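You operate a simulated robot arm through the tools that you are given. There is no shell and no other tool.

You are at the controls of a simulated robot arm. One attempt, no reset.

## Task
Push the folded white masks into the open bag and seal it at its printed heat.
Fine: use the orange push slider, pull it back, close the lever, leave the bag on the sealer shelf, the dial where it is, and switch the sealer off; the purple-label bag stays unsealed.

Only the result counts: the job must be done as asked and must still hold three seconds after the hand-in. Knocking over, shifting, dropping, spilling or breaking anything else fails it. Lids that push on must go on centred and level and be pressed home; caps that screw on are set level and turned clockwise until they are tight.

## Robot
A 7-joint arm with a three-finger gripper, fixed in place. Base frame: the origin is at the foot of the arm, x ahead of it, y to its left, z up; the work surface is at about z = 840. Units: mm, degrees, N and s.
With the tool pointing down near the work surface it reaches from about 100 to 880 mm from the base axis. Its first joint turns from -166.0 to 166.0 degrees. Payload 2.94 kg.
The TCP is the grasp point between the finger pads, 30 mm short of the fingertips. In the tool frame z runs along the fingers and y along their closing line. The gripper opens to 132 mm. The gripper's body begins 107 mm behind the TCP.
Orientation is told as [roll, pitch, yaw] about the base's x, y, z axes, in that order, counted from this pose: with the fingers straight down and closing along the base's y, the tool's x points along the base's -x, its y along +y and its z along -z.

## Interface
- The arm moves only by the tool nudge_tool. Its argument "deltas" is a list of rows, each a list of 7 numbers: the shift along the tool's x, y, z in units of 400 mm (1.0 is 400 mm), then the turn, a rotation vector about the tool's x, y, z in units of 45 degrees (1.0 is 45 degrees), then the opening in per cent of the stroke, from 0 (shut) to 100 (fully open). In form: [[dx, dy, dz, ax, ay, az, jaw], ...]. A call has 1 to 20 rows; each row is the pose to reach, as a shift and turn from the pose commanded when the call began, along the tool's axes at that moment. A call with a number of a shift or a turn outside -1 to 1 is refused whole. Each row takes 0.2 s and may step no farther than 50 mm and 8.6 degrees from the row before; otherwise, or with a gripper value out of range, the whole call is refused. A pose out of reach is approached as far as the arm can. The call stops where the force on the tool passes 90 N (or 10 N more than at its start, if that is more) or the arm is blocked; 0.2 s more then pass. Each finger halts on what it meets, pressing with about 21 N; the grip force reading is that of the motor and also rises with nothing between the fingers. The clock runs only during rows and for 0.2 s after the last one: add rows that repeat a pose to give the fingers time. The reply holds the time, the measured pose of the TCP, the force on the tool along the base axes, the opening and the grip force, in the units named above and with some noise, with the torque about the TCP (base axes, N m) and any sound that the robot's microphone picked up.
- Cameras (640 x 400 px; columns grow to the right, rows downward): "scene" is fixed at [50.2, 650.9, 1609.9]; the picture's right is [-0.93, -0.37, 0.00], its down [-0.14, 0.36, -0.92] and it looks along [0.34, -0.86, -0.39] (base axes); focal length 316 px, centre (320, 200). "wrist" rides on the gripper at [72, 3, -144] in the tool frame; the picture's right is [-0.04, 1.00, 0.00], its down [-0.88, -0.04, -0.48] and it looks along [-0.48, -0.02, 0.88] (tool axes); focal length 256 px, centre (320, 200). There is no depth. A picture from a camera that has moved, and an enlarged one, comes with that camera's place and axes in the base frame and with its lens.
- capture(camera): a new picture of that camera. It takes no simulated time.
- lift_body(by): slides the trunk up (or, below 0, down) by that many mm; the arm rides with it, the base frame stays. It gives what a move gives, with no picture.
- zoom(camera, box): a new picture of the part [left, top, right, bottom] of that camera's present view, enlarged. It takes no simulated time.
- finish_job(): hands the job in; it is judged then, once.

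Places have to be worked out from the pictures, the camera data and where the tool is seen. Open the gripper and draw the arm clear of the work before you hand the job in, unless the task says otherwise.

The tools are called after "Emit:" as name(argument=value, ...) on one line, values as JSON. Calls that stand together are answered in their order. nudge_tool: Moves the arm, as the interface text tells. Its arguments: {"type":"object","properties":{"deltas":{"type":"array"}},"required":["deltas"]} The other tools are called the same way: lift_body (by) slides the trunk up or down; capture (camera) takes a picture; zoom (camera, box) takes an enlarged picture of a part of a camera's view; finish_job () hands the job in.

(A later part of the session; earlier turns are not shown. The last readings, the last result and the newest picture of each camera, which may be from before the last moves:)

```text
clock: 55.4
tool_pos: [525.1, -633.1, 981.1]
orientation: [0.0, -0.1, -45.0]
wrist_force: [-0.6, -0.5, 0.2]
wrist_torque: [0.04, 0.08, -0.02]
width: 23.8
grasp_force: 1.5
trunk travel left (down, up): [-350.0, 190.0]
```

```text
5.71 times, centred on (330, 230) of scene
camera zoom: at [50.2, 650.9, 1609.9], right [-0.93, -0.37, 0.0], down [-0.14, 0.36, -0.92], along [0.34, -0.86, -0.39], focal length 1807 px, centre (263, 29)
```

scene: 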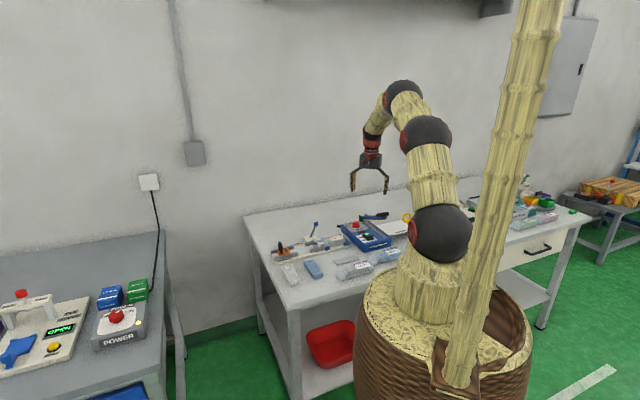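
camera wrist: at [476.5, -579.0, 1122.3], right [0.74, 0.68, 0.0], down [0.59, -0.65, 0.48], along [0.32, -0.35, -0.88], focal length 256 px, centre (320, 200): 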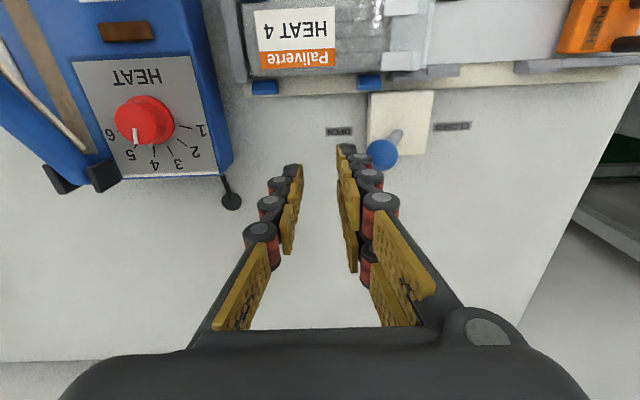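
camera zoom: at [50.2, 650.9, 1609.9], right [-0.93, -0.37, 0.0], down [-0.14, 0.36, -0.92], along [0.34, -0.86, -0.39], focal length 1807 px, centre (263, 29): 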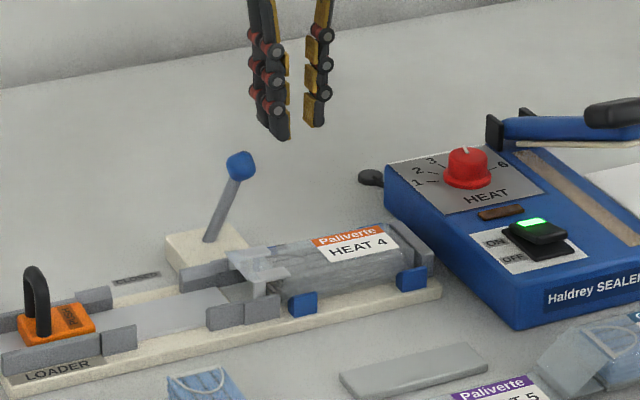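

Knob refined to p≈-26, q≈815, z≈926. I'll lower to put the tips at about z 900, then push toward CLOSED in small steps.

Emit:
nudge_tool(deltas=[[0.01, 0, 0.06, 0, 0, 0, 0], [0.01, 0, 0.1225, 0, 0, 0, 0], [0.01, 0, 0.1225, 0, 0, 0, 0], [0.01, 0.03, 0.1225, 0, 0, 0, 0], [0.01, 0.05, 0.1225, 0, 0, 0, 0], [0.01, 0.07, 0.1225, 0, 0, 0, 0], [0.01, 0.085, 0.1225, 0, 0, 0, 0], [0.01, 0.1, 0.1225, 0, 0, 0, 0], [0.01, 0.115, 0.1225, 0, 0, 0, 0], [0.01, 0.13, 0.1225, 0, 0, 0, 0]])

Emit:
capture(camera="wrist")

Emit:
zoom(camera="scene", box=[280, 195, 380, 265])

```text
clock: 57.6
tool_pos: [560.0, -591.6, 929.2]
orientation: [0.0, 0.1, -45.0]
wrist_force: [0.0, 0.3, 0.6]
wrist_torque: [0.02, -0.03, 0.04]
width: 0.0
grasp_force: 20.7
trunk travel left (down, up): [-350.0, 190.0]
```

```text
taken
camera wrist: at [511.8, -538.5, 1073.0], right [0.74, 0.68, 0.0], down [0.59, -0.65, 0.47], along [0.32, -0.35, -0.88], focal length 256 px, centre (320, 200)
```

wrist: 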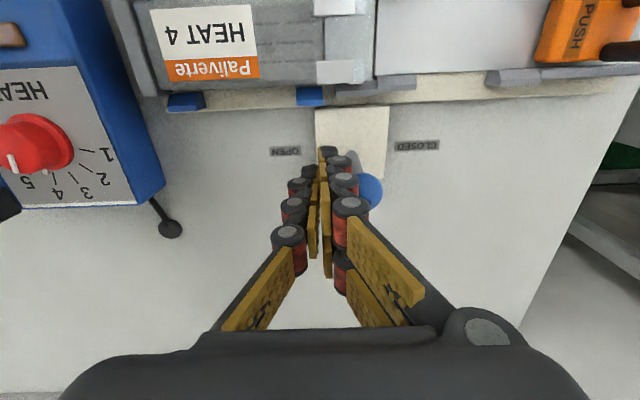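

```text
5.71 times, centred on (330, 230) of scene
camera zoom: at [50.2, 650.9, 1609.9], right [-0.93, -0.37, 0.0], down [-0.14, 0.36, -0.92], along [0.34, -0.86, -0.39], focal length 1807 px, centre (263, 29)
```

zoom: 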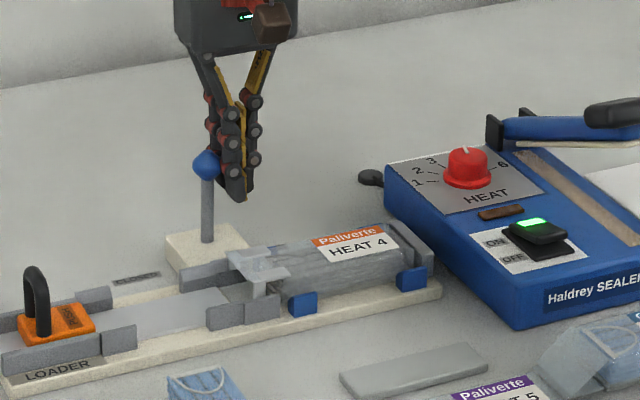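

The lever is upright now. I'll keep pushing toward CLOSED.

Emit:
nudge_tool(deltas=[[0, 0.015, 0, 0, 0, 0, 0], [0, 0.03, 0, 0, 0, 0, 0], [0, 0.045, 0, 0, 0, 0, 0], [0, 0.06, 0.0, 0, 0, 0, 0], [0, 0.06, 0.0, 0, 0, 0, 0]])

Emit:
zoom(camera="scene", box=[280, 195, 380, 265])

Emit:
capture(camera="wrist")

```text
clock: 58.8
tool_pos: [575.8, -575.8, 929.4]
orientation: [0.0, 0.1, -44.9]
wrist_force: [-0.9, -0.9, -0.3]
wrist_torque: [0.03, 0.03, -0.01]
width: 0.1
grasp_force: 21.3
trunk travel left (down, up): [-350.0, 190.0]
```

```text
5.71 times, centred on (330, 230) of scene
camera zoom: at [50.2, 650.9, 1609.9], right [-0.93, -0.37, 0.0], down [-0.14, 0.36, -0.92], along [0.34, -0.86, -0.39], focal length 1807 px, centre (263, 29)
```

zoom: 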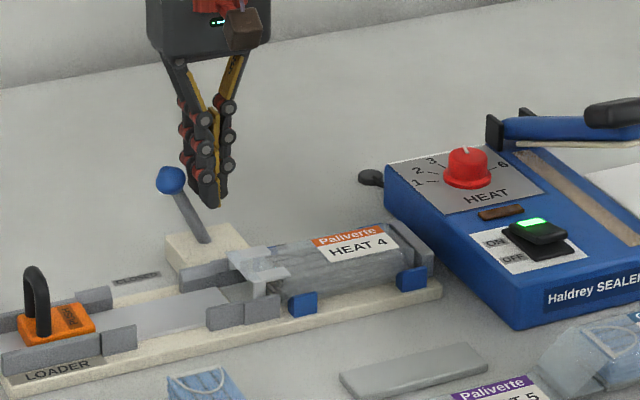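

```text
taken
camera wrist: at [528.2, -521.4, 1072.4], right [0.74, 0.68, 0.0], down [0.59, -0.65, 0.48], along [0.32, -0.35, -0.88], focal length 256 px, centre (320, 200)
```

wrist: 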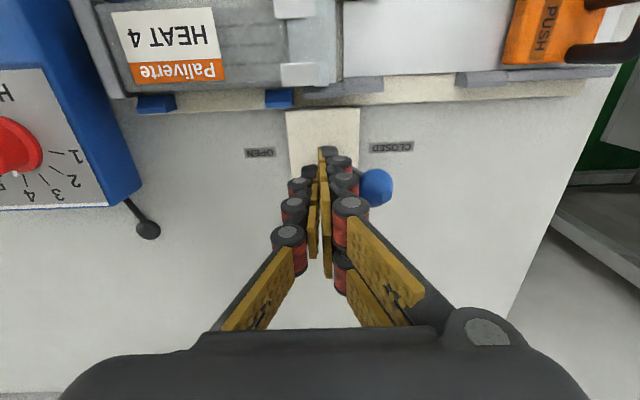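

The lever has swung past centre to the CLOSED side. I'll nudge a bit more to make sure it's at its end stop.

Emit:
nudge_tool(deltas=[[0, 0.01, 0, 0, 0, 0, 0], [0, 0.02, 0, 0, 0, 0, 0], [0, 0.028, 0, 0, 0, 0, 0], [0, 0.028, 0, 0, 0, 0, 0]])

Emit:
zoom(camera="scene", box=[280, 195, 380, 265])

```text
clock: 59.8
tool_pos: [585.2, -567.4, 929.6]
orientation: [0.0, 0.1, -44.9]
wrist_force: [0.5, -1.2, -0.2]
wrist_torque: [-0.03, 0.0, -0.03]
width: 0.1
grasp_force: 20.5
trunk travel left (down, up): [-350.0, 190.0]
```

```text
5.71 times, centred on (330, 230) of scene
camera zoom: at [50.2, 650.9, 1609.9], right [-0.93, -0.37, 0.0], down [-0.14, 0.36, -0.92], along [0.34, -0.86, -0.39], focal length 1807 px, centre (263, 29)
```

zoom: 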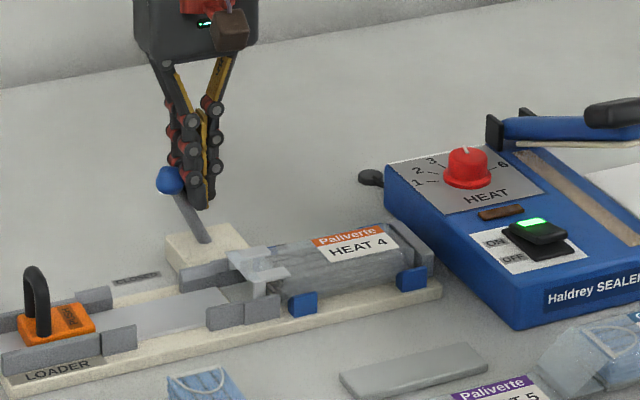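

Emit:
nudge_tool(deltas=[[0, 0.008, 0, 0, 0, 0, 0], [0, 0.016, 0, 0, 0, 0, 0], [0, 0.02, 0, 0, 0, 0, 0], [0, 0.02, 0, 0, 0, 0, 0]])

Emit:
zoom(camera="scene", box=[280, 195, 380, 265])

Emit:
capture(camera="wrist")

```text
clock: 60.8
tool_pos: [585.8, -566.9, 929.6]
orientation: [0.0, 0.0, -45.1]
wrist_force: [-31.5, -30.9, 1.8]
wrist_torque: [-0.38, 0.37, 0.0]
width: 0.0
grasp_force: 21.2
trunk travel left (down, up): [-350.0, 190.0]
```

```text
5.71 times, centred on (330, 230) of scene
camera zoom: at [50.2, 650.9, 1609.9], right [-0.93, -0.37, 0.0], down [-0.14, 0.36, -0.92], along [0.34, -0.86, -0.39], focal length 1807 px, centre (263, 29)
```

zoom: 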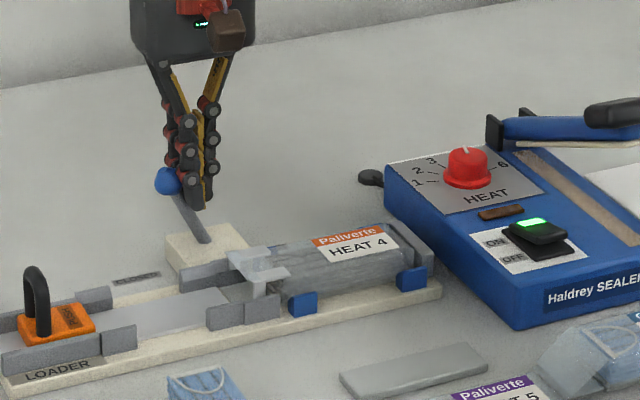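

```text
taken
camera wrist: at [538.3, -512.6, 1072.6], right [0.74, 0.68, 0.0], down [0.59, -0.65, 0.48], along [0.32, -0.35, -0.88], focal length 256 px, centre (320, 200)
```

wrist: 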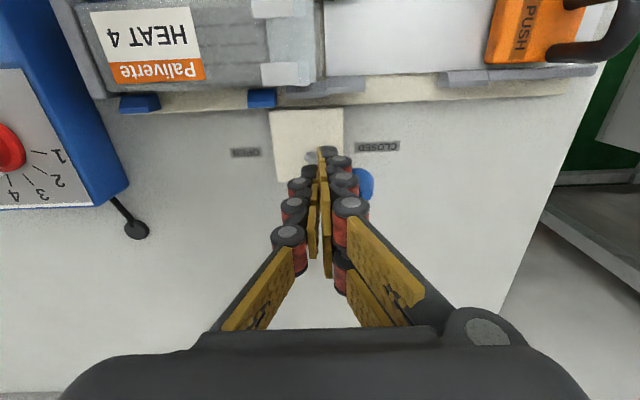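

The lever hit its CLOSED stop (44 N). Backing off and rising to inspect the bag and the mouth tabs.

Emit:
nudge_tool(deltas=[[0, -0.04, 0, 0, 0, 0, 0], [0, -0.08, 0, 0, 0, 0, 0], [0, -0.1, -0.1, 0, 0, 0, 20], [0, -0.12, -0.2, 0, 0, 0, 40], [0.04, -0.16, -0.3, 0, 0, 0, 70], [0.1, -0.2, -0.35, 0, 0, 0, 100], [0.16, -0.22, -0.38, 0, 0, 0, 100], [0.2, -0.22, -0.38, 0, 0, 0, 100]])

Emit:
capture(camera="wrist")

Emit:
zoom(camera="wrist", box=[190, 40, 450, 200])

Emit:
zoom(camera="scene", box=[300, 205, 360, 255])

```text
clock: 62.6
tool_pos: [472.1, -566.3, 1080.4]
orientation: [0.0, 0.1, -45.0]
wrist_force: [0.1, -0.1, -0.4]
wrist_torque: [0.0, 0.02, 0.03]
width: 90.3
grasp_force: 0.0
trunk travel left (down, up): [-350.0, 190.0]
```

```text
taken
camera wrist: at [422.9, -512.8, 1223.1], right [0.74, 0.68, 0.0], down [0.59, -0.65, 0.47], along [0.32, -0.35, -0.88], focal length 256 px, centre (320, 200)
```

wrist: 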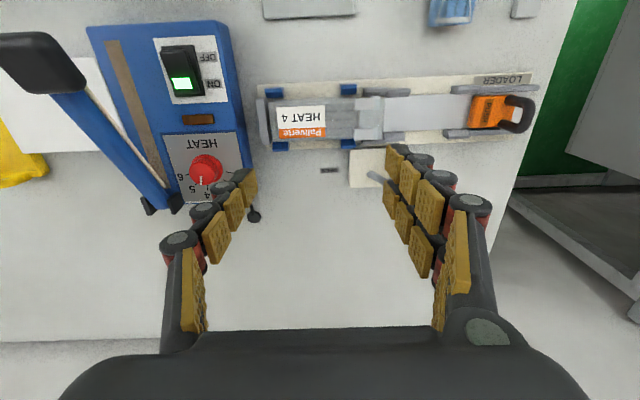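

```text
2.46 times, centred on (320, 120) of wrist
camera zoom: at [422.9, -512.8, 1223.1], right [0.74, 0.68, 0.0], down [0.59, -0.65, 0.47], along [0.32, -0.35, -0.88], focal length 630 px, centre (320, 397)
```

zoom: 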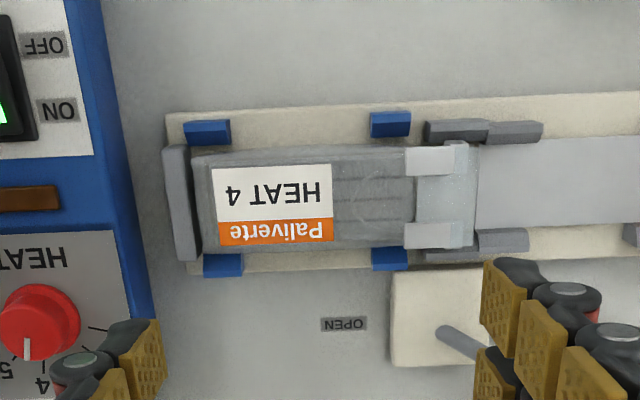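

```text
8.00 times, centred on (330, 230) of scene
camera zoom: at [50.2, 650.9, 1609.9], right [-0.93, -0.37, 0.0], down [-0.14, 0.36, -0.92], along [0.34, -0.86, -0.39], focal length 2529 px, centre (240, -40)
```

zoom: 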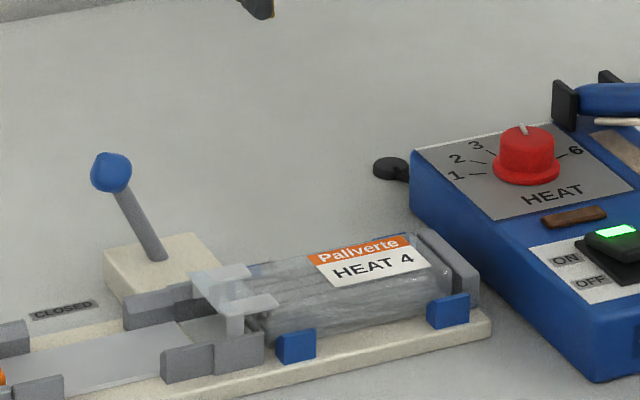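

Emit:
zoom(camera="scene", box=[310, 220, 350, 250])

Emit:
zoom(camera="wrist", box=[330, 80, 430, 160])

Emit:
zoom(camera="scene", box=[330, 230, 420, 285])

```text
13.33 times, centred on (330, 235) of scene
camera zoom: at [50.2, 650.9, 1609.9], right [-0.93, -0.37, 0.0], down [-0.14, 0.36, -0.92], along [0.34, -0.86, -0.39], focal length 4216 px, centre (187, -267)
```

zoom: 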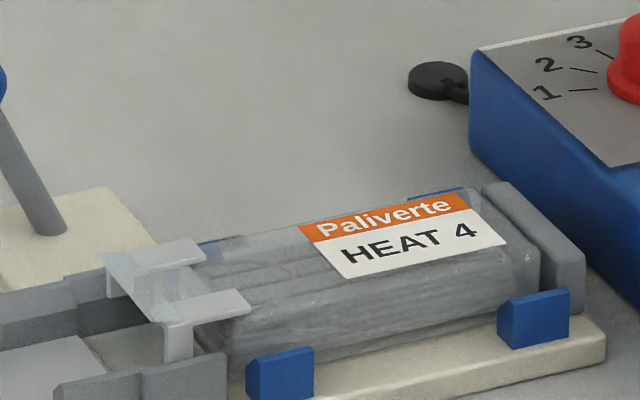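

```text
5.00 times, centred on (380, 120) of wrist
camera zoom: at [422.9, -512.8, 1223.1], right [0.74, 0.68, 0.0], down [0.59, -0.65, 0.47], along [0.32, -0.35, -0.88], focal length 1280 px, centre (20, 600)
```

zoom: 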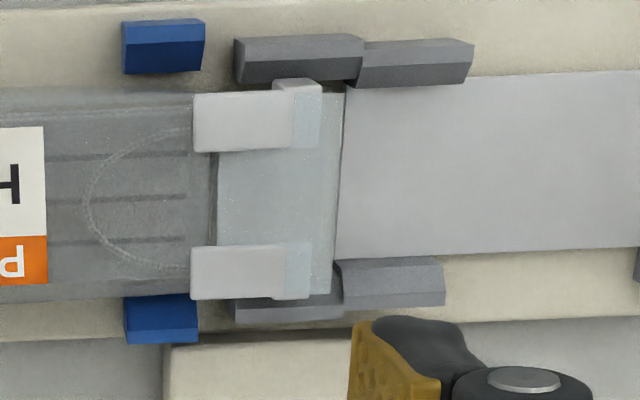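

```text
7.11 times, centred on (375, 258) of scene
camera zoom: at [50.2, 650.9, 1609.9], right [-0.93, -0.37, 0.0], down [-0.14, 0.36, -0.92], along [0.34, -0.86, -0.39], focal length 2248 px, centre (-71, -209)
```

zoom: 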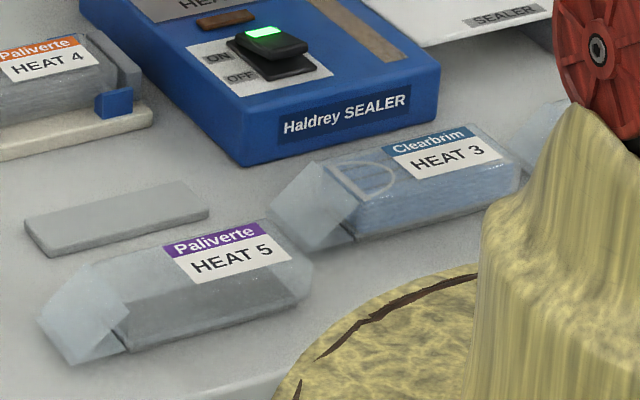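

The lever is CLOSED. The sealer strip runs perpendicular to the loader axis, with its shelf on the far side, so the bag mostly needs translating. I'll look over the shelf, strip and arm from above to measure them.

Emit:
nudge_tool(deltas=[[0.03, -0.1, 0, 0, 0, 0, 100], [0.06, -0.2, 0, 0, 0, 0, 100], [0.09, -0.3, 0, 0, 0, 0, 100], [0.12, -0.4, 0, 0, 0, 0, 100], [0.15, -0.5, 0, 0, 0, 0, 100], [0.18, -0.6, 0, 0, 0, 0, 100], [0.2, -0.66, 0, 0, 0, 0, 100], [0.2, -0.66, 0, 0, 0, 0, 100]])

Emit:
capture(camera="wrist")

Emit:
zoom(camera="wrist", box=[200, 40, 440, 190])

```text
clock: 64.4
tool_pos: [228.3, -699.1, 1081.5]
orientation: [0.1, 0.0, -45.1]
wrist_force: [-0.7, 0.0, 0.5]
wrist_torque: [-0.01, -0.03, -0.01]
width: 131.9
grasp_force: 0.1
trunk travel left (down, up): [-350.0, 190.0]
```

```text
taken
camera wrist: at [179.5, -644.9, 1225.2], right [0.74, 0.68, 0.0], down [0.59, -0.65, 0.48], along [0.32, -0.35, -0.88], focal length 256 px, centre (320, 200)
```

wrist: 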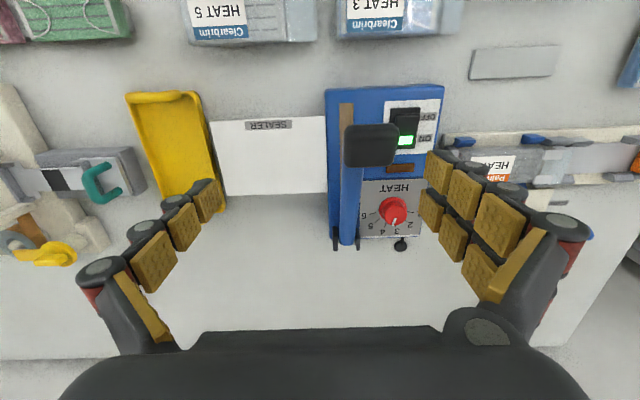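

```text
2.67 times, centred on (320, 115) of wrist
camera zoom: at [179.5, -644.9, 1225.2], right [0.74, 0.68, 0.0], down [0.59, -0.65, 0.48], along [0.32, -0.35, -0.88], focal length 683 px, centre (320, 427)
```

zoom: 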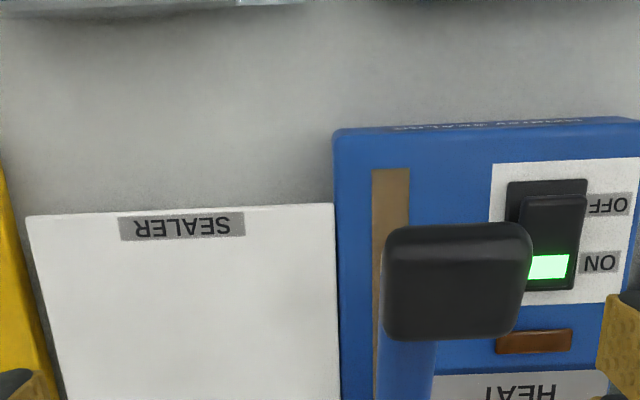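

Measured: strip p≈-307…-289, q from 631 (z≈888); shelf p≈-478…-325, q≈647–757 (z≈883); handle p≈-285, q≈653, z≈998. The bag needs to slide in under the raised arm from the shelf side. First I go back over the bag at yaw 45 to grip it between the blue clips.

Emit:
nudge_tool(deltas=[[-0.02, 0.08, 0, 0, 0, -0.12, 90], [-0.045, 0.16, 0, 0, 0, -0.25, 80], [-0.07, 0.25, 0, 0, 0, -0.38, 70], [-0.095, 0.34, 0, 0, 0, -0.51, 60], [-0.12, 0.43, 0, 0, 0, -0.64, 57], [-0.145, 0.52, 0, 0, 0, -0.77, 57], [-0.17, 0.6, 0, 0, 0, -0.9, 57], [-0.19, 0.64, 0, 0, 0, -1.0, 57]])

Emit:
nudge_tool(deltas=[[0, 0, 0, 0, 0, -0.15, 57], [0, 0, 0, 0, 0, -0.3, 57], [0, 0, 0, 0, 0, -0.45, 57], [0, 0, 0, 0, 0, -0.6, 57], [0, 0, 0.03, 0, 0, -0.75, 57], [0, 0, 0.06, 0, 0, -0.9, 57], [0, 0, 0.1, 0, 0, -1.0, 57], [0, 0, 0.1, 0, 0, -1.0, 57]])

Emit:
capture(camera="wrist")

Emit:
zoom(camera="wrist", box=[220, 20, 420, 220])

```text
clock: 66.2
tool_pos: [465.0, -567.6, 1083.1]
orientation: [0.1, -0.1, 0.1]
wrist_force: [-1.1, 0.7, -0.8]
wrist_torque: [-0.03, 0.02, 0.03]
width: 75.2
grasp_force: 0.0
trunk travel left (down, up): [-350.0, 190.0]
```

```text
clock: 68.0
tool_pos: [463.8, -570.0, 1042.9]
orientation: [-0.1, -0.1, 45.1]
wrist_force: [-0.1, -0.6, -0.3]
wrist_torque: [-0.01, -0.01, 0.0]
width: 74.9
grasp_force: 0.1
trunk travel left (down, up): [-350.0, 190.0]
```

```text
taken
camera wrist: at [411.5, -618.4, 1185.0], right [-0.68, 0.74, 0.0], down [0.65, 0.6, 0.48], along [0.35, 0.32, -0.88], focal length 256 px, centre (320, 200)
```

wrist: 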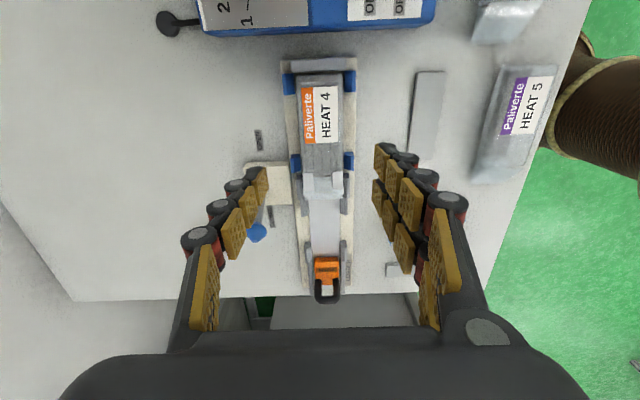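

```text
2.00 times, centred on (320, 120) of wrist
camera zoom: at [411.5, -618.4, 1185.0], right [-0.68, 0.74, 0.0], down [0.65, 0.6, 0.48], along [0.35, 0.32, -0.88], focal length 512 px, centre (320, 360)
```

zoom: 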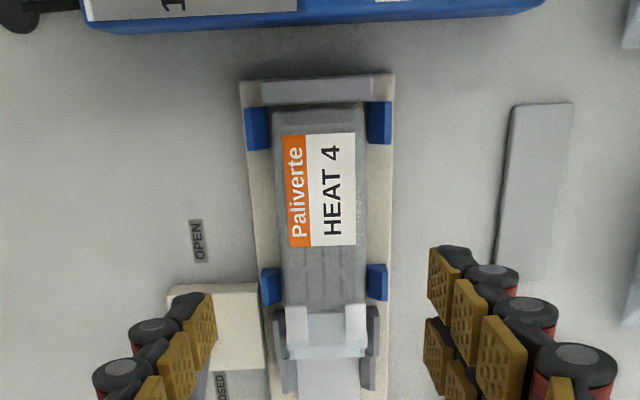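

The bag is centred under the gripper, with the fingers lined up between the clip pairs. Descending to the bag's sides and closing.

Emit:
nudge_tool(deltas=[[0.002, 0.001, 0.1, 0, 0, 0, 57], [0.002, 0.001, 0.2, 0, 0, 0, 57], [0.002, 0.001, 0.3, 0, 0, 0, 57], [0.002, 0.001, 0.35, 0, 0, 0, 57], [0.002, 0.001, 0.38, 0, 0, 0, 57], [0.002, 0.001, 0.38, 0, 0, 0, 57]])

Emit:
capture(camera="wrist")

Emit:
zoom(camera="scene", box=[300, 195, 380, 255])

```text
clock: 69.4
tool_pos: [461.1, -572.4, 890.6]
orientation: [0.0, 0.0, 45.0]
wrist_force: [0.9, -0.4, 0.2]
wrist_torque: [-0.01, 0.02, -0.01]
width: 75.3
grasp_force: 0.1
trunk travel left (down, up): [-350.0, 190.0]
```

```text
taken
camera wrist: at [409.1, -621.6, 1032.6], right [-0.68, 0.74, 0.0], down [0.65, 0.59, 0.48], along [0.35, 0.32, -0.88], focal length 256 px, centre (320, 200)
```

wrist: 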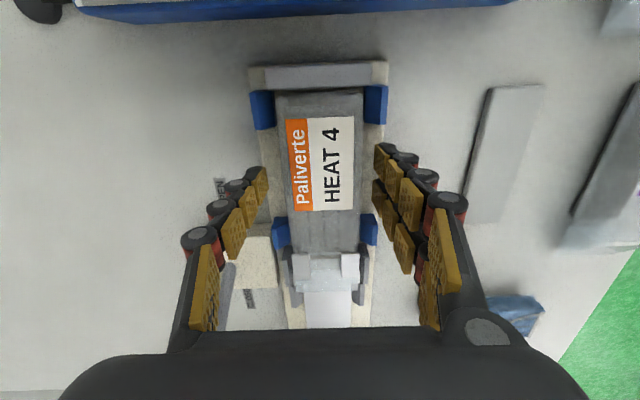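

```text
6.67 times, centred on (340, 225) of scene
camera zoom: at [50.2, 650.9, 1609.9], right [-0.93, -0.37, 0.0], down [-0.14, 0.36, -0.92], along [0.34, -0.86, -0.39], focal length 2108 px, centre (187, 33)
```

zoom: 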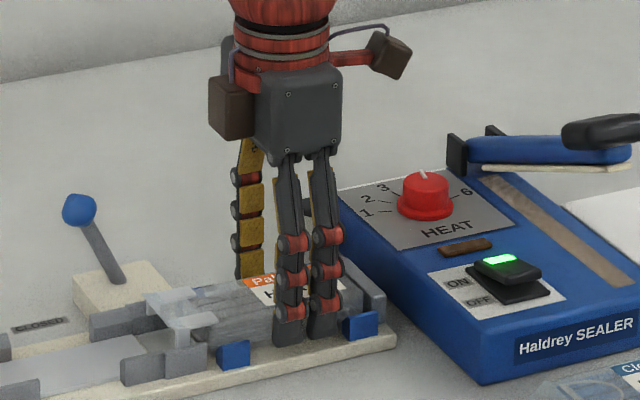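

Emit:
nudge_tool(deltas=[[0, 0, 0, 0, 0, 0, 45], [0, 0, 0, 0, 0, 0, 35], [0, 0, 0, 0, 0, 0, 28], [0, 0, 0, 0, 0, 0, 25], [0, 0, 0, 0, 0, 0, 25], [0, 0, 0, 0, 0, 0, 25]])

Emit:
zoom(camera="wrist", box=[200, 50, 440, 330])

```text
clock: 70.8
tool_pos: [461.5, -572.3, 889.7]
orientation: [-0.1, -0.1, 45.0]
wrist_force: [-1.1, 1.0, 0.3]
wrist_torque: [0.02, 0.06, 0.01]
width: 54.7
grasp_force: 20.9
trunk travel left (down, up): [-350.0, 190.0]
```

```text
1.43 times, centred on (320, 190) of wrist
camera zoom: at [408.8, -621.3, 1032.8], right [-0.68, 0.74, 0.0], down [0.65, 0.59, 0.48], along [0.35, 0.32, -0.88], focal length 366 px, centre (320, 214)
```

zoom: 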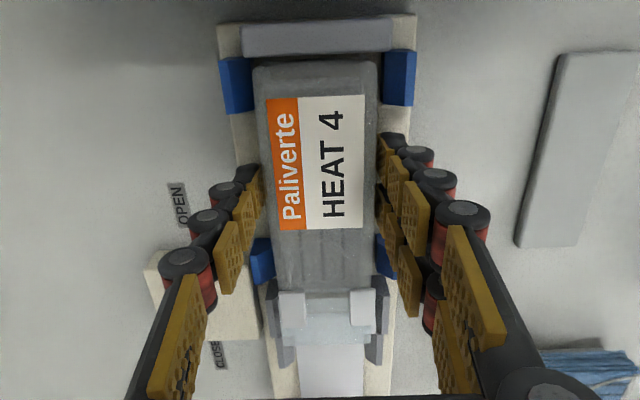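

Gripped at 54.7 mm. I'll lift just 6 mm first to check whether the bag comes free of the loader.

Emit:
nudge_tool(deltas=[[0, 0, -0.005, 0, 0, 0, 25], [0, 0, -0.01, 0, 0, 0, 25], [0, 0, -0.015, 0, 0, 0, 25], [0, 0, -0.015, 0, 0, 0, 25]])

Emit:
zoom(camera="wrist", box=[200, 50, 440, 330])

Emit:
zoom(camera="scene", box=[300, 215, 360, 255])

```text
clock: 71.8
tool_pos: [462.1, -570.4, 895.4]
orientation: [0.1, 0.1, 45.0]
wrist_force: [-0.6, 0.3, 0.0]
wrist_torque: [0.0, 0.0, 0.0]
width: 54.7
grasp_force: 21.1
trunk travel left (down, up): [-350.0, 190.0]
```

```text
1.43 times, centred on (320, 190) of wrist
camera zoom: at [409.4, -619.8, 1038.7], right [-0.68, 0.74, 0.0], down [0.65, 0.59, 0.48], along [0.35, 0.32, -0.88], focal length 366 px, centre (320, 214)
```

zoom: 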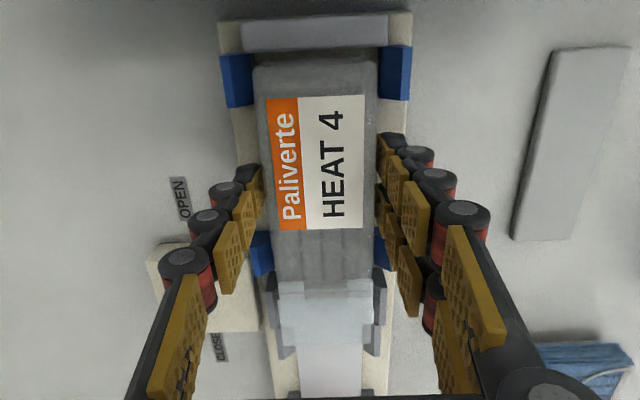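

```text
10.00 times, centred on (330, 235) of scene
camera zoom: at [50.2, 650.9, 1609.9], right [-0.93, -0.37, 0.0], down [-0.14, 0.36, -0.92], along [0.34, -0.86, -0.39], focal length 3162 px, centre (220, -150)
```

zoom: 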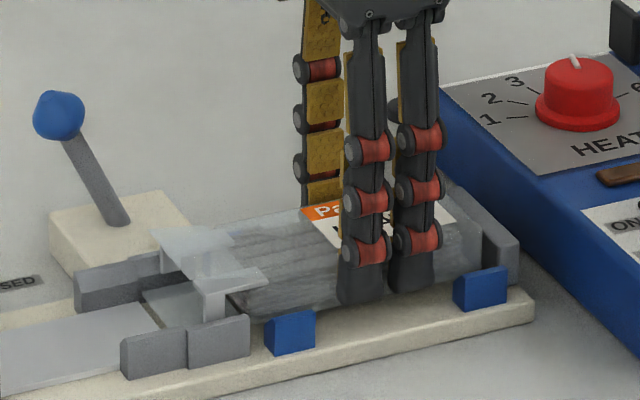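

The bag lifts with no resistance. Continuing straight up in moderate steps to clear clips, end wall and jaws.

Emit:
nudge_tool(deltas=[[0, 0, -0.02, 0, 0, 0, 25], [0, 0, -0.04, 0, 0, 0, 25], [0, 0, -0.06, 0, 0, 0, 25], [0, 0, -0.09, 0, 0, 0, 25], [0, 0, -0.12, 0, 0, 0, 25]])

Emit:
capture(camera="wrist")

Emit:
zoom(camera="scene", box=[300, 205, 360, 255])

```text
clock: 73.0
tool_pos: [462.9, -570.9, 944.1]
orientation: [0.2, 0.1, 45.0]
wrist_force: [-0.9, 0.2, -1.2]
wrist_torque: [0.0, 0.0, 0.04]
width: 54.7
grasp_force: 20.8
trunk travel left (down, up): [-350.0, 190.0]
```

```text
taken
camera wrist: at [409.6, -619.3, 1086.7], right [-0.68, 0.74, 0.0], down [0.65, 0.59, 0.48], along [0.35, 0.32, -0.88], focal length 256 px, centre (320, 200)
```

wrist: 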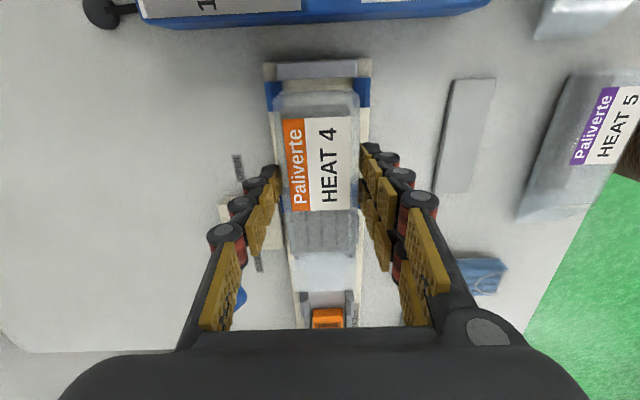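

```text
8.00 times, centred on (330, 230) of scene
camera zoom: at [50.2, 650.9, 1609.9], right [-0.93, -0.37, 0.0], down [-0.14, 0.36, -0.92], along [0.34, -0.86, -0.39], focal length 2529 px, centre (240, -40)
```

zoom: 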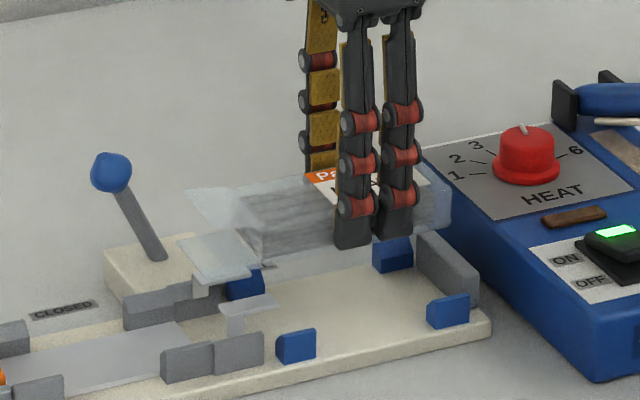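

The bag is free with the masks inside it. I'll raise it well above the sealer arm and carry it over to the far side, above the shelf.

Emit:
nudge_tool(deltas=[[0, 0, -0.1, 0, 0, 0, 25], [0, 0, -0.2, 0, 0, 0, 25], [0, 0, -0.3, 0, 0, 0, 25], [0, 0, -0.4, 0, 0, 0, 25], [0.08, 0.006, -0.4, 0, 0, 0, 25], [0.17, 0.013, -0.4, 0, 0, 0, 25], [0.26, 0.02, -0.4, 0, 0, 0, 25], [0.36, 0.028, -0.4, 0, 0, 0, 25], [0.46, 0.036, -0.4, 0, 0, 0, 25], [0.56, 0.044, -0.4, 0, 0, 0, 25], [0.66, 0.052, -0.4, 0, 0, 0, 25], [0.75, 0.06, -0.4, 0, 0, 0, 25], [0.83, 0.066, -0.4, 0, 0, 0, 25], [0.91, 0.0715, -0.4, 0, 0, 0, 25], [0.91, 0.0715, -0.4, 0, 0, 0, 25]])

Emit:
capture(camera="wrist")

Emit:
zoom(camera="scene", box=[330, 150, 430, 260])

```text
clock: 76.2
tool_pos: [186.2, -806.8, 1103.1]
orientation: [-0.1, 0.1, 45.0]
wrist_force: [-0.1, 1.0, 0.2]
wrist_torque: [-0.02, -0.03, -0.02]
width: 54.7
grasp_force: 21.2
trunk travel left (down, up): [-350.0, 190.0]
```

```text
taken
camera wrist: at [132.4, -855.8, 1246.5], right [-0.68, 0.74, 0.0], down [0.65, 0.59, 0.48], along [0.35, 0.32, -0.88], focal length 256 px, centre (320, 200)
```

wrist: 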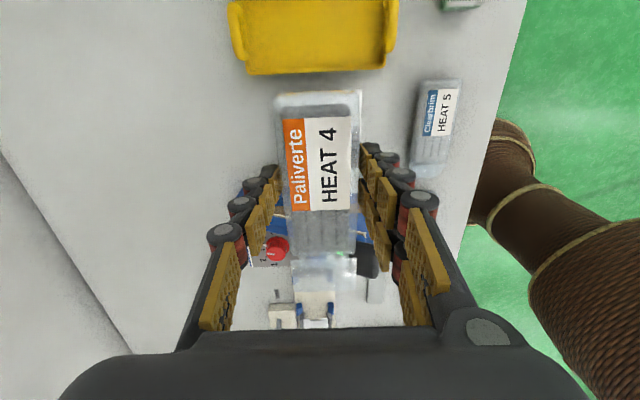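

```text
3.64 times, centred on (380, 205) of scene
camera zoom: at [50.2, 650.9, 1609.9], right [-0.93, -0.37, 0.0], down [-0.14, 0.36, -0.92], along [0.34, -0.86, -0.39], focal length 1150 px, centre (102, 182)
```

zoom: 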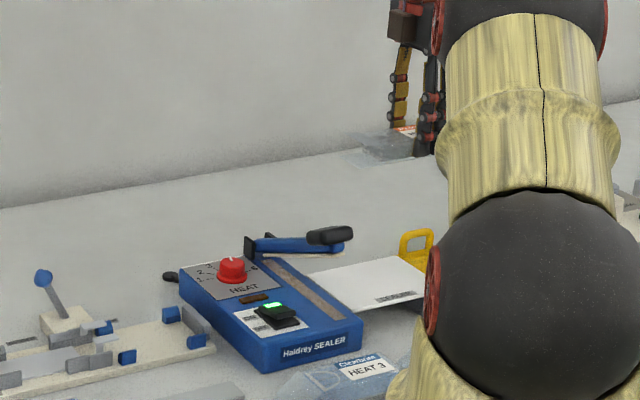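

Emit:
zoom(camera="wrist", box=[230, 70, 410, 330])

Emit:
zoom(camera="wrist", box=[240, 190, 400, 330])

```text
1.54 times, centred on (320, 200) of wrist
camera zoom: at [132.4, -855.8, 1246.5], right [-0.68, 0.74, 0.0], down [0.65, 0.59, 0.48], along [0.35, 0.32, -0.88], focal length 394 px, centre (320, 200)
```

zoom: 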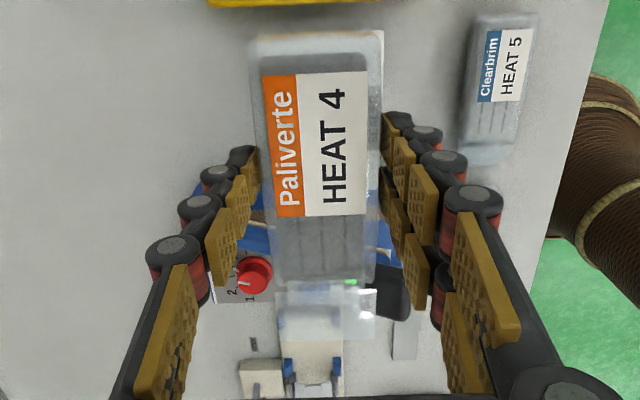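

```text
2.86 times, centred on (320, 260) of wrist
camera zoom: at [132.4, -855.8, 1246.5], right [-0.68, 0.74, 0.0], down [0.65, 0.59, 0.48], along [0.35, 0.32, -0.88], focal length 731 px, centre (320, 29)
```

zoom: 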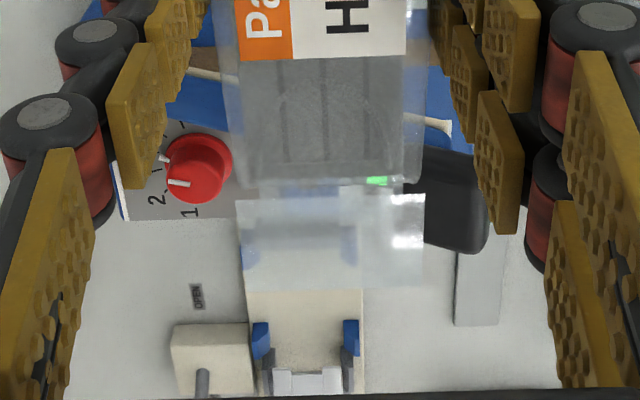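

In hand, the mouth flap spans about 64–91 mm ahead of the TCP, and the mask tail is at 61 mm. Target: flap centred on the strip, TCP p≈-375, q≈696. I'll lower beside the sealer first, keeping the bag bottom about 10 mm above strip height.

Emit:
nudge_tool(deltas=[[0, 0.015, 0.1, 0, 0, 0, 25], [0, 0.015, 0.2, 0, 0, 0, 25], [0, 0.015, 0.3, 0, 0, 0, 25], [0, 0.015, 0.36, 0, 0, 0, 25], [0, 0.015, 0.4, 0, 0, 0, 25], [0, 0.015, 0.4, 0, 0, 0, 25]])

Emit:
capture(camera="wrist")

Emit:
zoom(camera="wrist", box=[220, 150, 420, 330])

Emit:
zoom(camera="scene", box=[360, 180, 430, 250])

```text
clock: 77.6
tool_pos: [181.6, -803.7, 946.0]
orientation: [0.0, -0.1, 45.0]
wrist_force: [-0.1, 0.6, 0.5]
wrist_torque: [-0.02, 0.01, 0.01]
width: 54.7
grasp_force: 20.9
trunk travel left (down, up): [-350.0, 190.0]
```

```text
taken
camera wrist: at [128.5, -852.7, 1088.2], right [-0.68, 0.74, 0.0], down [0.65, 0.59, 0.48], along [0.35, 0.32, -0.88], focal length 256 px, centre (320, 200)
```

wrist: 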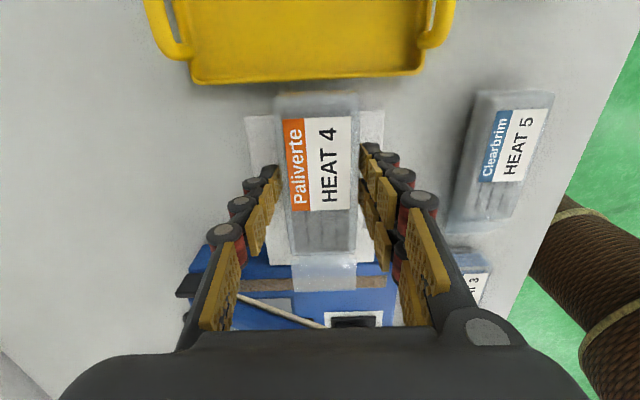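

```text
2.22 times, centred on (320, 240) of wrist
camera zoom: at [128.5, -852.7, 1088.2], right [-0.68, 0.74, 0.0], down [0.65, 0.59, 0.48], along [0.35, 0.32, -0.88], focal length 569 px, centre (320, 111)
```

zoom: 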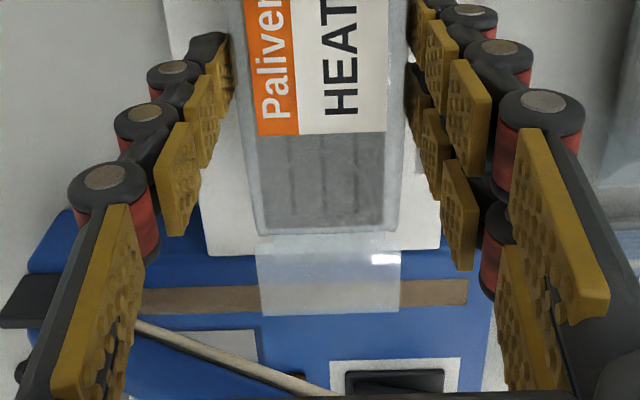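

```text
5.71 times, centred on (395, 215) of scene
camera zoom: at [50.2, 650.9, 1609.9], right [-0.93, -0.37, 0.0], down [-0.14, 0.36, -0.92], along [0.34, -0.86, -0.39], focal length 1807 px, centre (-109, 114)
```

zoom: 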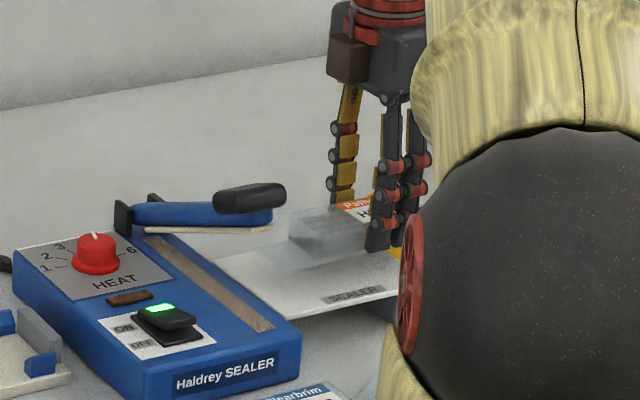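

Strip, shelf edge and bag line up as computed. I'll lower 8 mm more and slide the mouth under the raised arm slowly.

Emit:
nudge_tool(deltas=[[0, 0, 0.02, 0, 0, 0, 25], [-0.025, 0, 0.02, 0, 0, 0, 25], [-0.05, 0, 0.02, 0, 0, 0, 25], [-0.075, 0, 0.02, 0, 0, 0, 25], [-0.1, 0, 0.02, 0, 0, 0, 25], [-0.125, 0, 0.02, 0, 0, 0, 25], [-0.145, 0, 0.02, 0, 0, 0, 25], [-0.158, 0, 0.02, 0, 0, 0, 25], [-0.158, 0, 0.02, 0, 0, 0, 25]])

Emit:
capture(camera="wrist")

Emit:
zoom(camera="wrist", box=[220, 150, 420, 330])

Emit:
zoom(camera="scene", box=[340, 190, 410, 250])

```text
clock: 79.6
tool_pos: [224.1, -758.4, 934.8]
orientation: [0.1, -0.1, 45.0]
wrist_force: [-0.5, 0.5, -0.7]
wrist_torque: [-0.01, 0.01, 0.0]
width: 54.6
grasp_force: 20.9
trunk travel left (down, up): [-350.0, 190.0]
```

```text
taken
camera wrist: at [172.0, -807.2, 1078.4], right [-0.68, 0.74, 0.0], down [0.65, 0.59, 0.48], along [0.35, 0.32, -0.88], focal length 256 px, centre (320, 200)
```

wrist: 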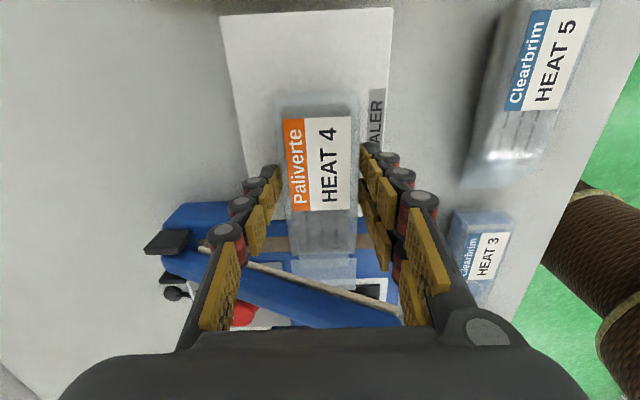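

```text
2.22 times, centred on (320, 240) of wrist
camera zoom: at [172.0, -807.2, 1078.4], right [-0.68, 0.74, 0.0], down [0.65, 0.59, 0.48], along [0.35, 0.32, -0.88], focal length 569 px, centre (320, 111)
```

zoom: 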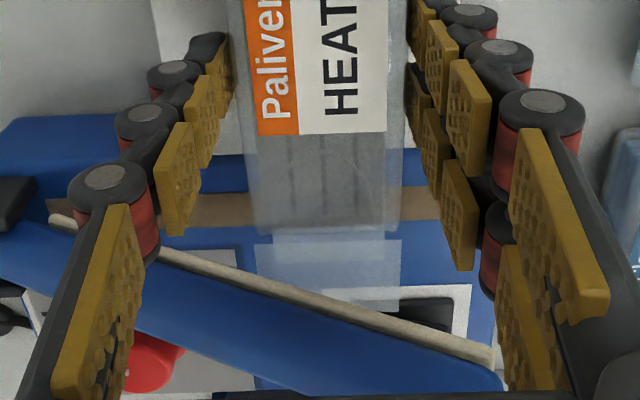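

```text
6.67 times, centred on (375, 220) of scene
camera zoom: at [50.2, 650.9, 1609.9], right [-0.93, -0.37, 0.0], down [-0.14, 0.36, -0.92], along [0.34, -0.86, -0.39], focal length 2108 px, centre (-47, 67)
```

zoom: 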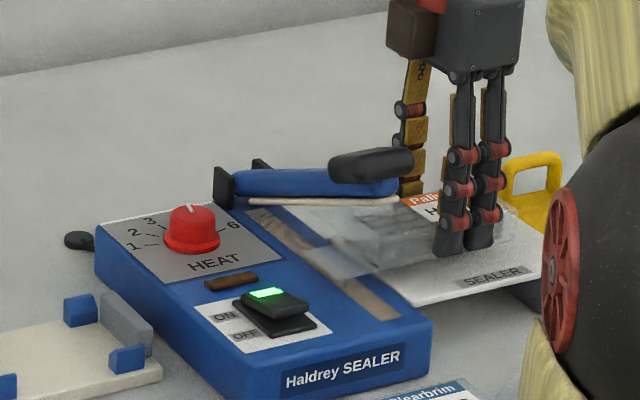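

The flap now crosses the strip, with the mask tail about 10 mm short of it. Lowering gently onto the shelf.

Emit:
nudge_tool(deltas=[[0, 0, 0.01, 0, 0, 0, 25], [0, 0, 0.02, 0, 0, 0, 25], [0, 0, 0.026, 0, 0, 0, 25], [0, 0, 0.026, 0, 0, 0, 25]])

Emit:
zoom(camera="scene", box=[340, 190, 410, 250])

```text
clock: 80.6
tool_pos: [224.5, -758.2, 925.6]
orientation: [0.0, -0.1, 45.0]
wrist_force: [-0.2, -0.3, 0.7]
wrist_torque: [0.0, 0.01, -0.01]
width: 54.4
grasp_force: 21.1
trunk travel left (down, up): [-350.0, 190.0]
```

```text
6.67 times, centred on (375, 220) of scene
camera zoom: at [50.2, 650.9, 1609.9], right [-0.93, -0.37, 0.0], down [-0.14, 0.36, -0.92], along [0.34, -0.86, -0.39], focal length 2108 px, centre (-47, 67)
```

zoom: 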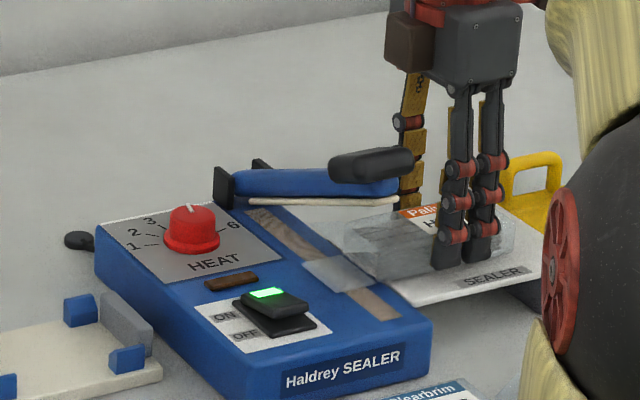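

Emit:
nudge_tool(deltas=[[0, 0, 0.005, 0, 0, 0, 25], [0, 0, 0.01, 0, 0, 0, 25], [0, 0, 0.01, 0, 0, 0, 25]])

Emit:
zoom(camera="scene", box=[340, 190, 410, 250])

```text
clock: 81.4
tool_pos: [226.1, -758.6, 923.1]
orientation: [0.0, 0.0, 45.0]
wrist_force: [-0.6, 2.1, 6.0]
wrist_torque: [0.32, -0.12, 0.03]
width: 54.6
grasp_force: 20.9
trunk travel left (down, up): [-350.0, 190.0]
```

```text
6.67 times, centred on (375, 220) of scene
camera zoom: at [50.2, 650.9, 1609.9], right [-0.93, -0.37, 0.0], down [-0.14, 0.36, -0.92], along [0.34, -0.86, -0.39], focal length 2108 px, centre (-47, 67)
```

zoom: 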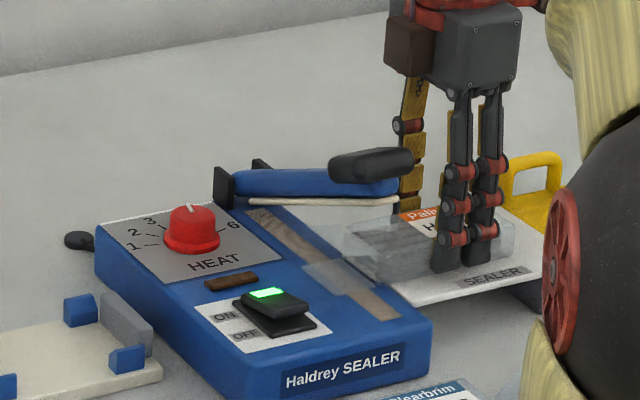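

Light contact (6 N) at z≈923. One more millimetre, then release.

Emit:
nudge_tool(deltas=[[0, 0, 0.004, 0, 0, 0, 25], [0, 0, 0.004, 0, 0, 0, 25]])

```text
clock: 82.0
tool_pos: [225.6, -759.8, 921.1]
orientation: [-0.1, 0.1, 45.0]
wrist_force: [0.3, 2.4, 10.8]
wrist_torque: [0.12, 0.0, 0.06]
width: 54.7
grasp_force: 20.4
trunk travel left (down, up): [-350.0, 190.0]
```

Force is now centred (bag flat on the shelf). Releasing gently.

Emit:
nudge_tool(deltas=[[0, 0, -0.002, 0, 0, 0, 42], [0, 0, -0.002, 0, 0, 0, 46], [0, 0, -0.002, 0, 0, 0, 52], [0, 0, -0.002, 0, 0, 0, 55], [0, 0, -0.002, 0, 0, 0, 55]])

Emit:
capture(camera="wrist")

Emit:
zoom(camera="scene", box=[340, 190, 410, 250])

```text
clock: 83.2
tool_pos: [226.0, -759.0, 921.0]
orientation: [0.0, 0.1, 45.1]
wrist_force: [-0.1, 0.2, -0.8]
wrist_torque: [-0.02, 0.0, 0.0]
width: 72.3
grasp_force: 0.1
trunk travel left (down, up): [-350.0, 190.0]
```

```text
taken
camera wrist: at [172.4, -807.6, 1064.1], right [-0.68, 0.74, 0.0], down [0.65, 0.59, 0.48], along [0.35, 0.32, -0.88], focal length 256 px, centre (320, 200)
```

wrist: 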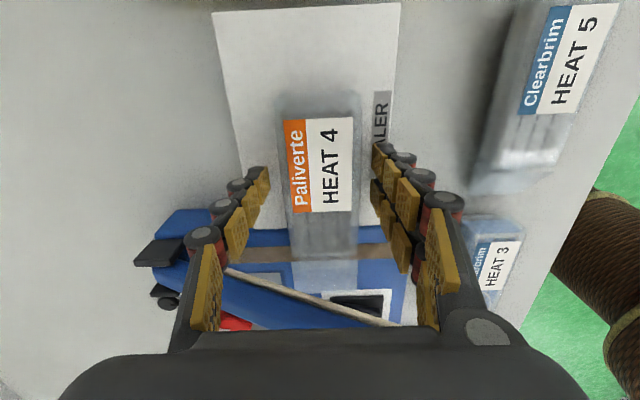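

```text
6.67 times, centred on (375, 220) of scene
camera zoom: at [50.2, 650.9, 1609.9], right [-0.93, -0.37, 0.0], down [-0.14, 0.36, -0.92], along [0.34, -0.86, -0.39], focal length 2108 px, centre (-47, 67)
```

zoom: 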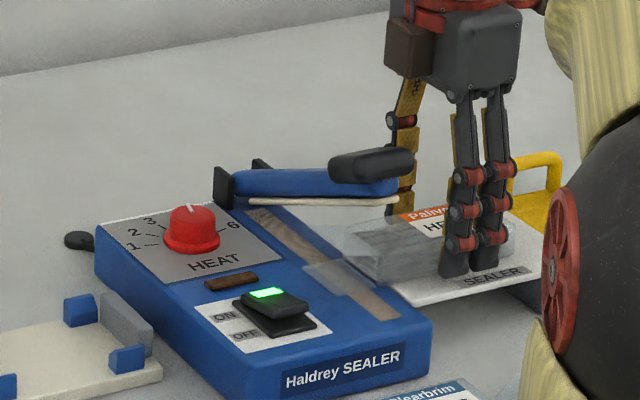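

Bag is resting on the shelf. Rising straight up and checking the flap-over-strip placement.

Emit:
nudge_tool(deltas=[[0, 0, -0.05, 0, 0, 0, 55], [0, 0, -0.15, 0, 0, 0, 55], [0, 0, -0.25, 0, 0, 0, 55], [0, 0, -0.35, 0, 0, 0, 55], [0, 0, -0.43, 0, 0, 0, 55], [0, 0, -0.43, 0, 0, 0, 55]])

Emit:
capture(camera="wrist")

Emit:
zoom(camera="wrist", box=[200, 60, 440, 240])

```text
clock: 84.6
tool_pos: [225.6, -760.5, 1093.0]
orientation: [0.1, 0.0, 45.0]
wrist_force: [-0.5, 0.2, 0.2]
wrist_torque: [-0.02, 0.01, 0.0]
width: 72.6
grasp_force: 0.1
trunk travel left (down, up): [-350.0, 190.0]
```

```text
taken
camera wrist: at [172.4, -809.7, 1235.8], right [-0.68, 0.74, 0.0], down [0.65, 0.59, 0.48], along [0.35, 0.32, -0.88], focal length 256 px, centre (320, 200)
```

wrist: 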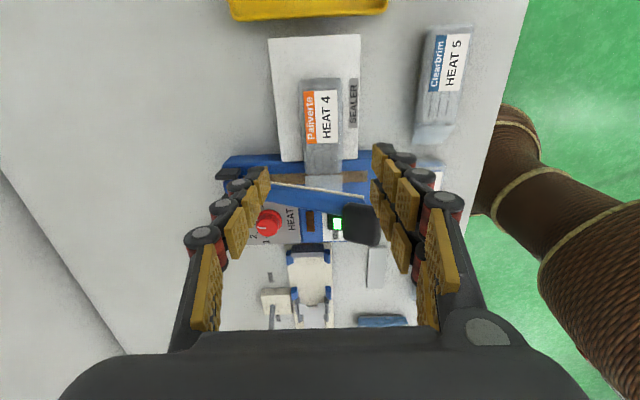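

```text
2.22 times, centred on (320, 150) of wrist
camera zoom: at [172.4, -809.7, 1235.8], right [-0.68, 0.74, 0.0], down [0.65, 0.59, 0.48], along [0.35, 0.32, -0.88], focal length 569 px, centre (320, 311)
```

zoom: 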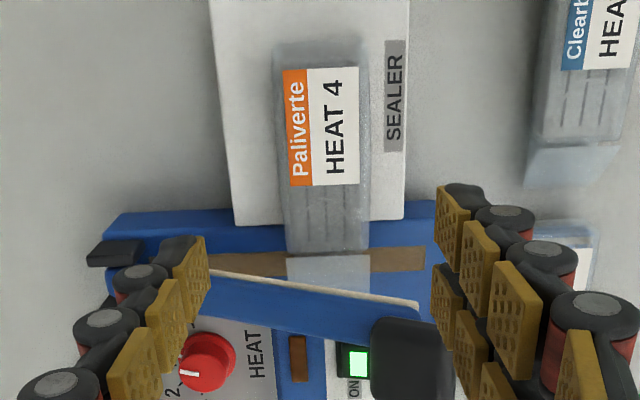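

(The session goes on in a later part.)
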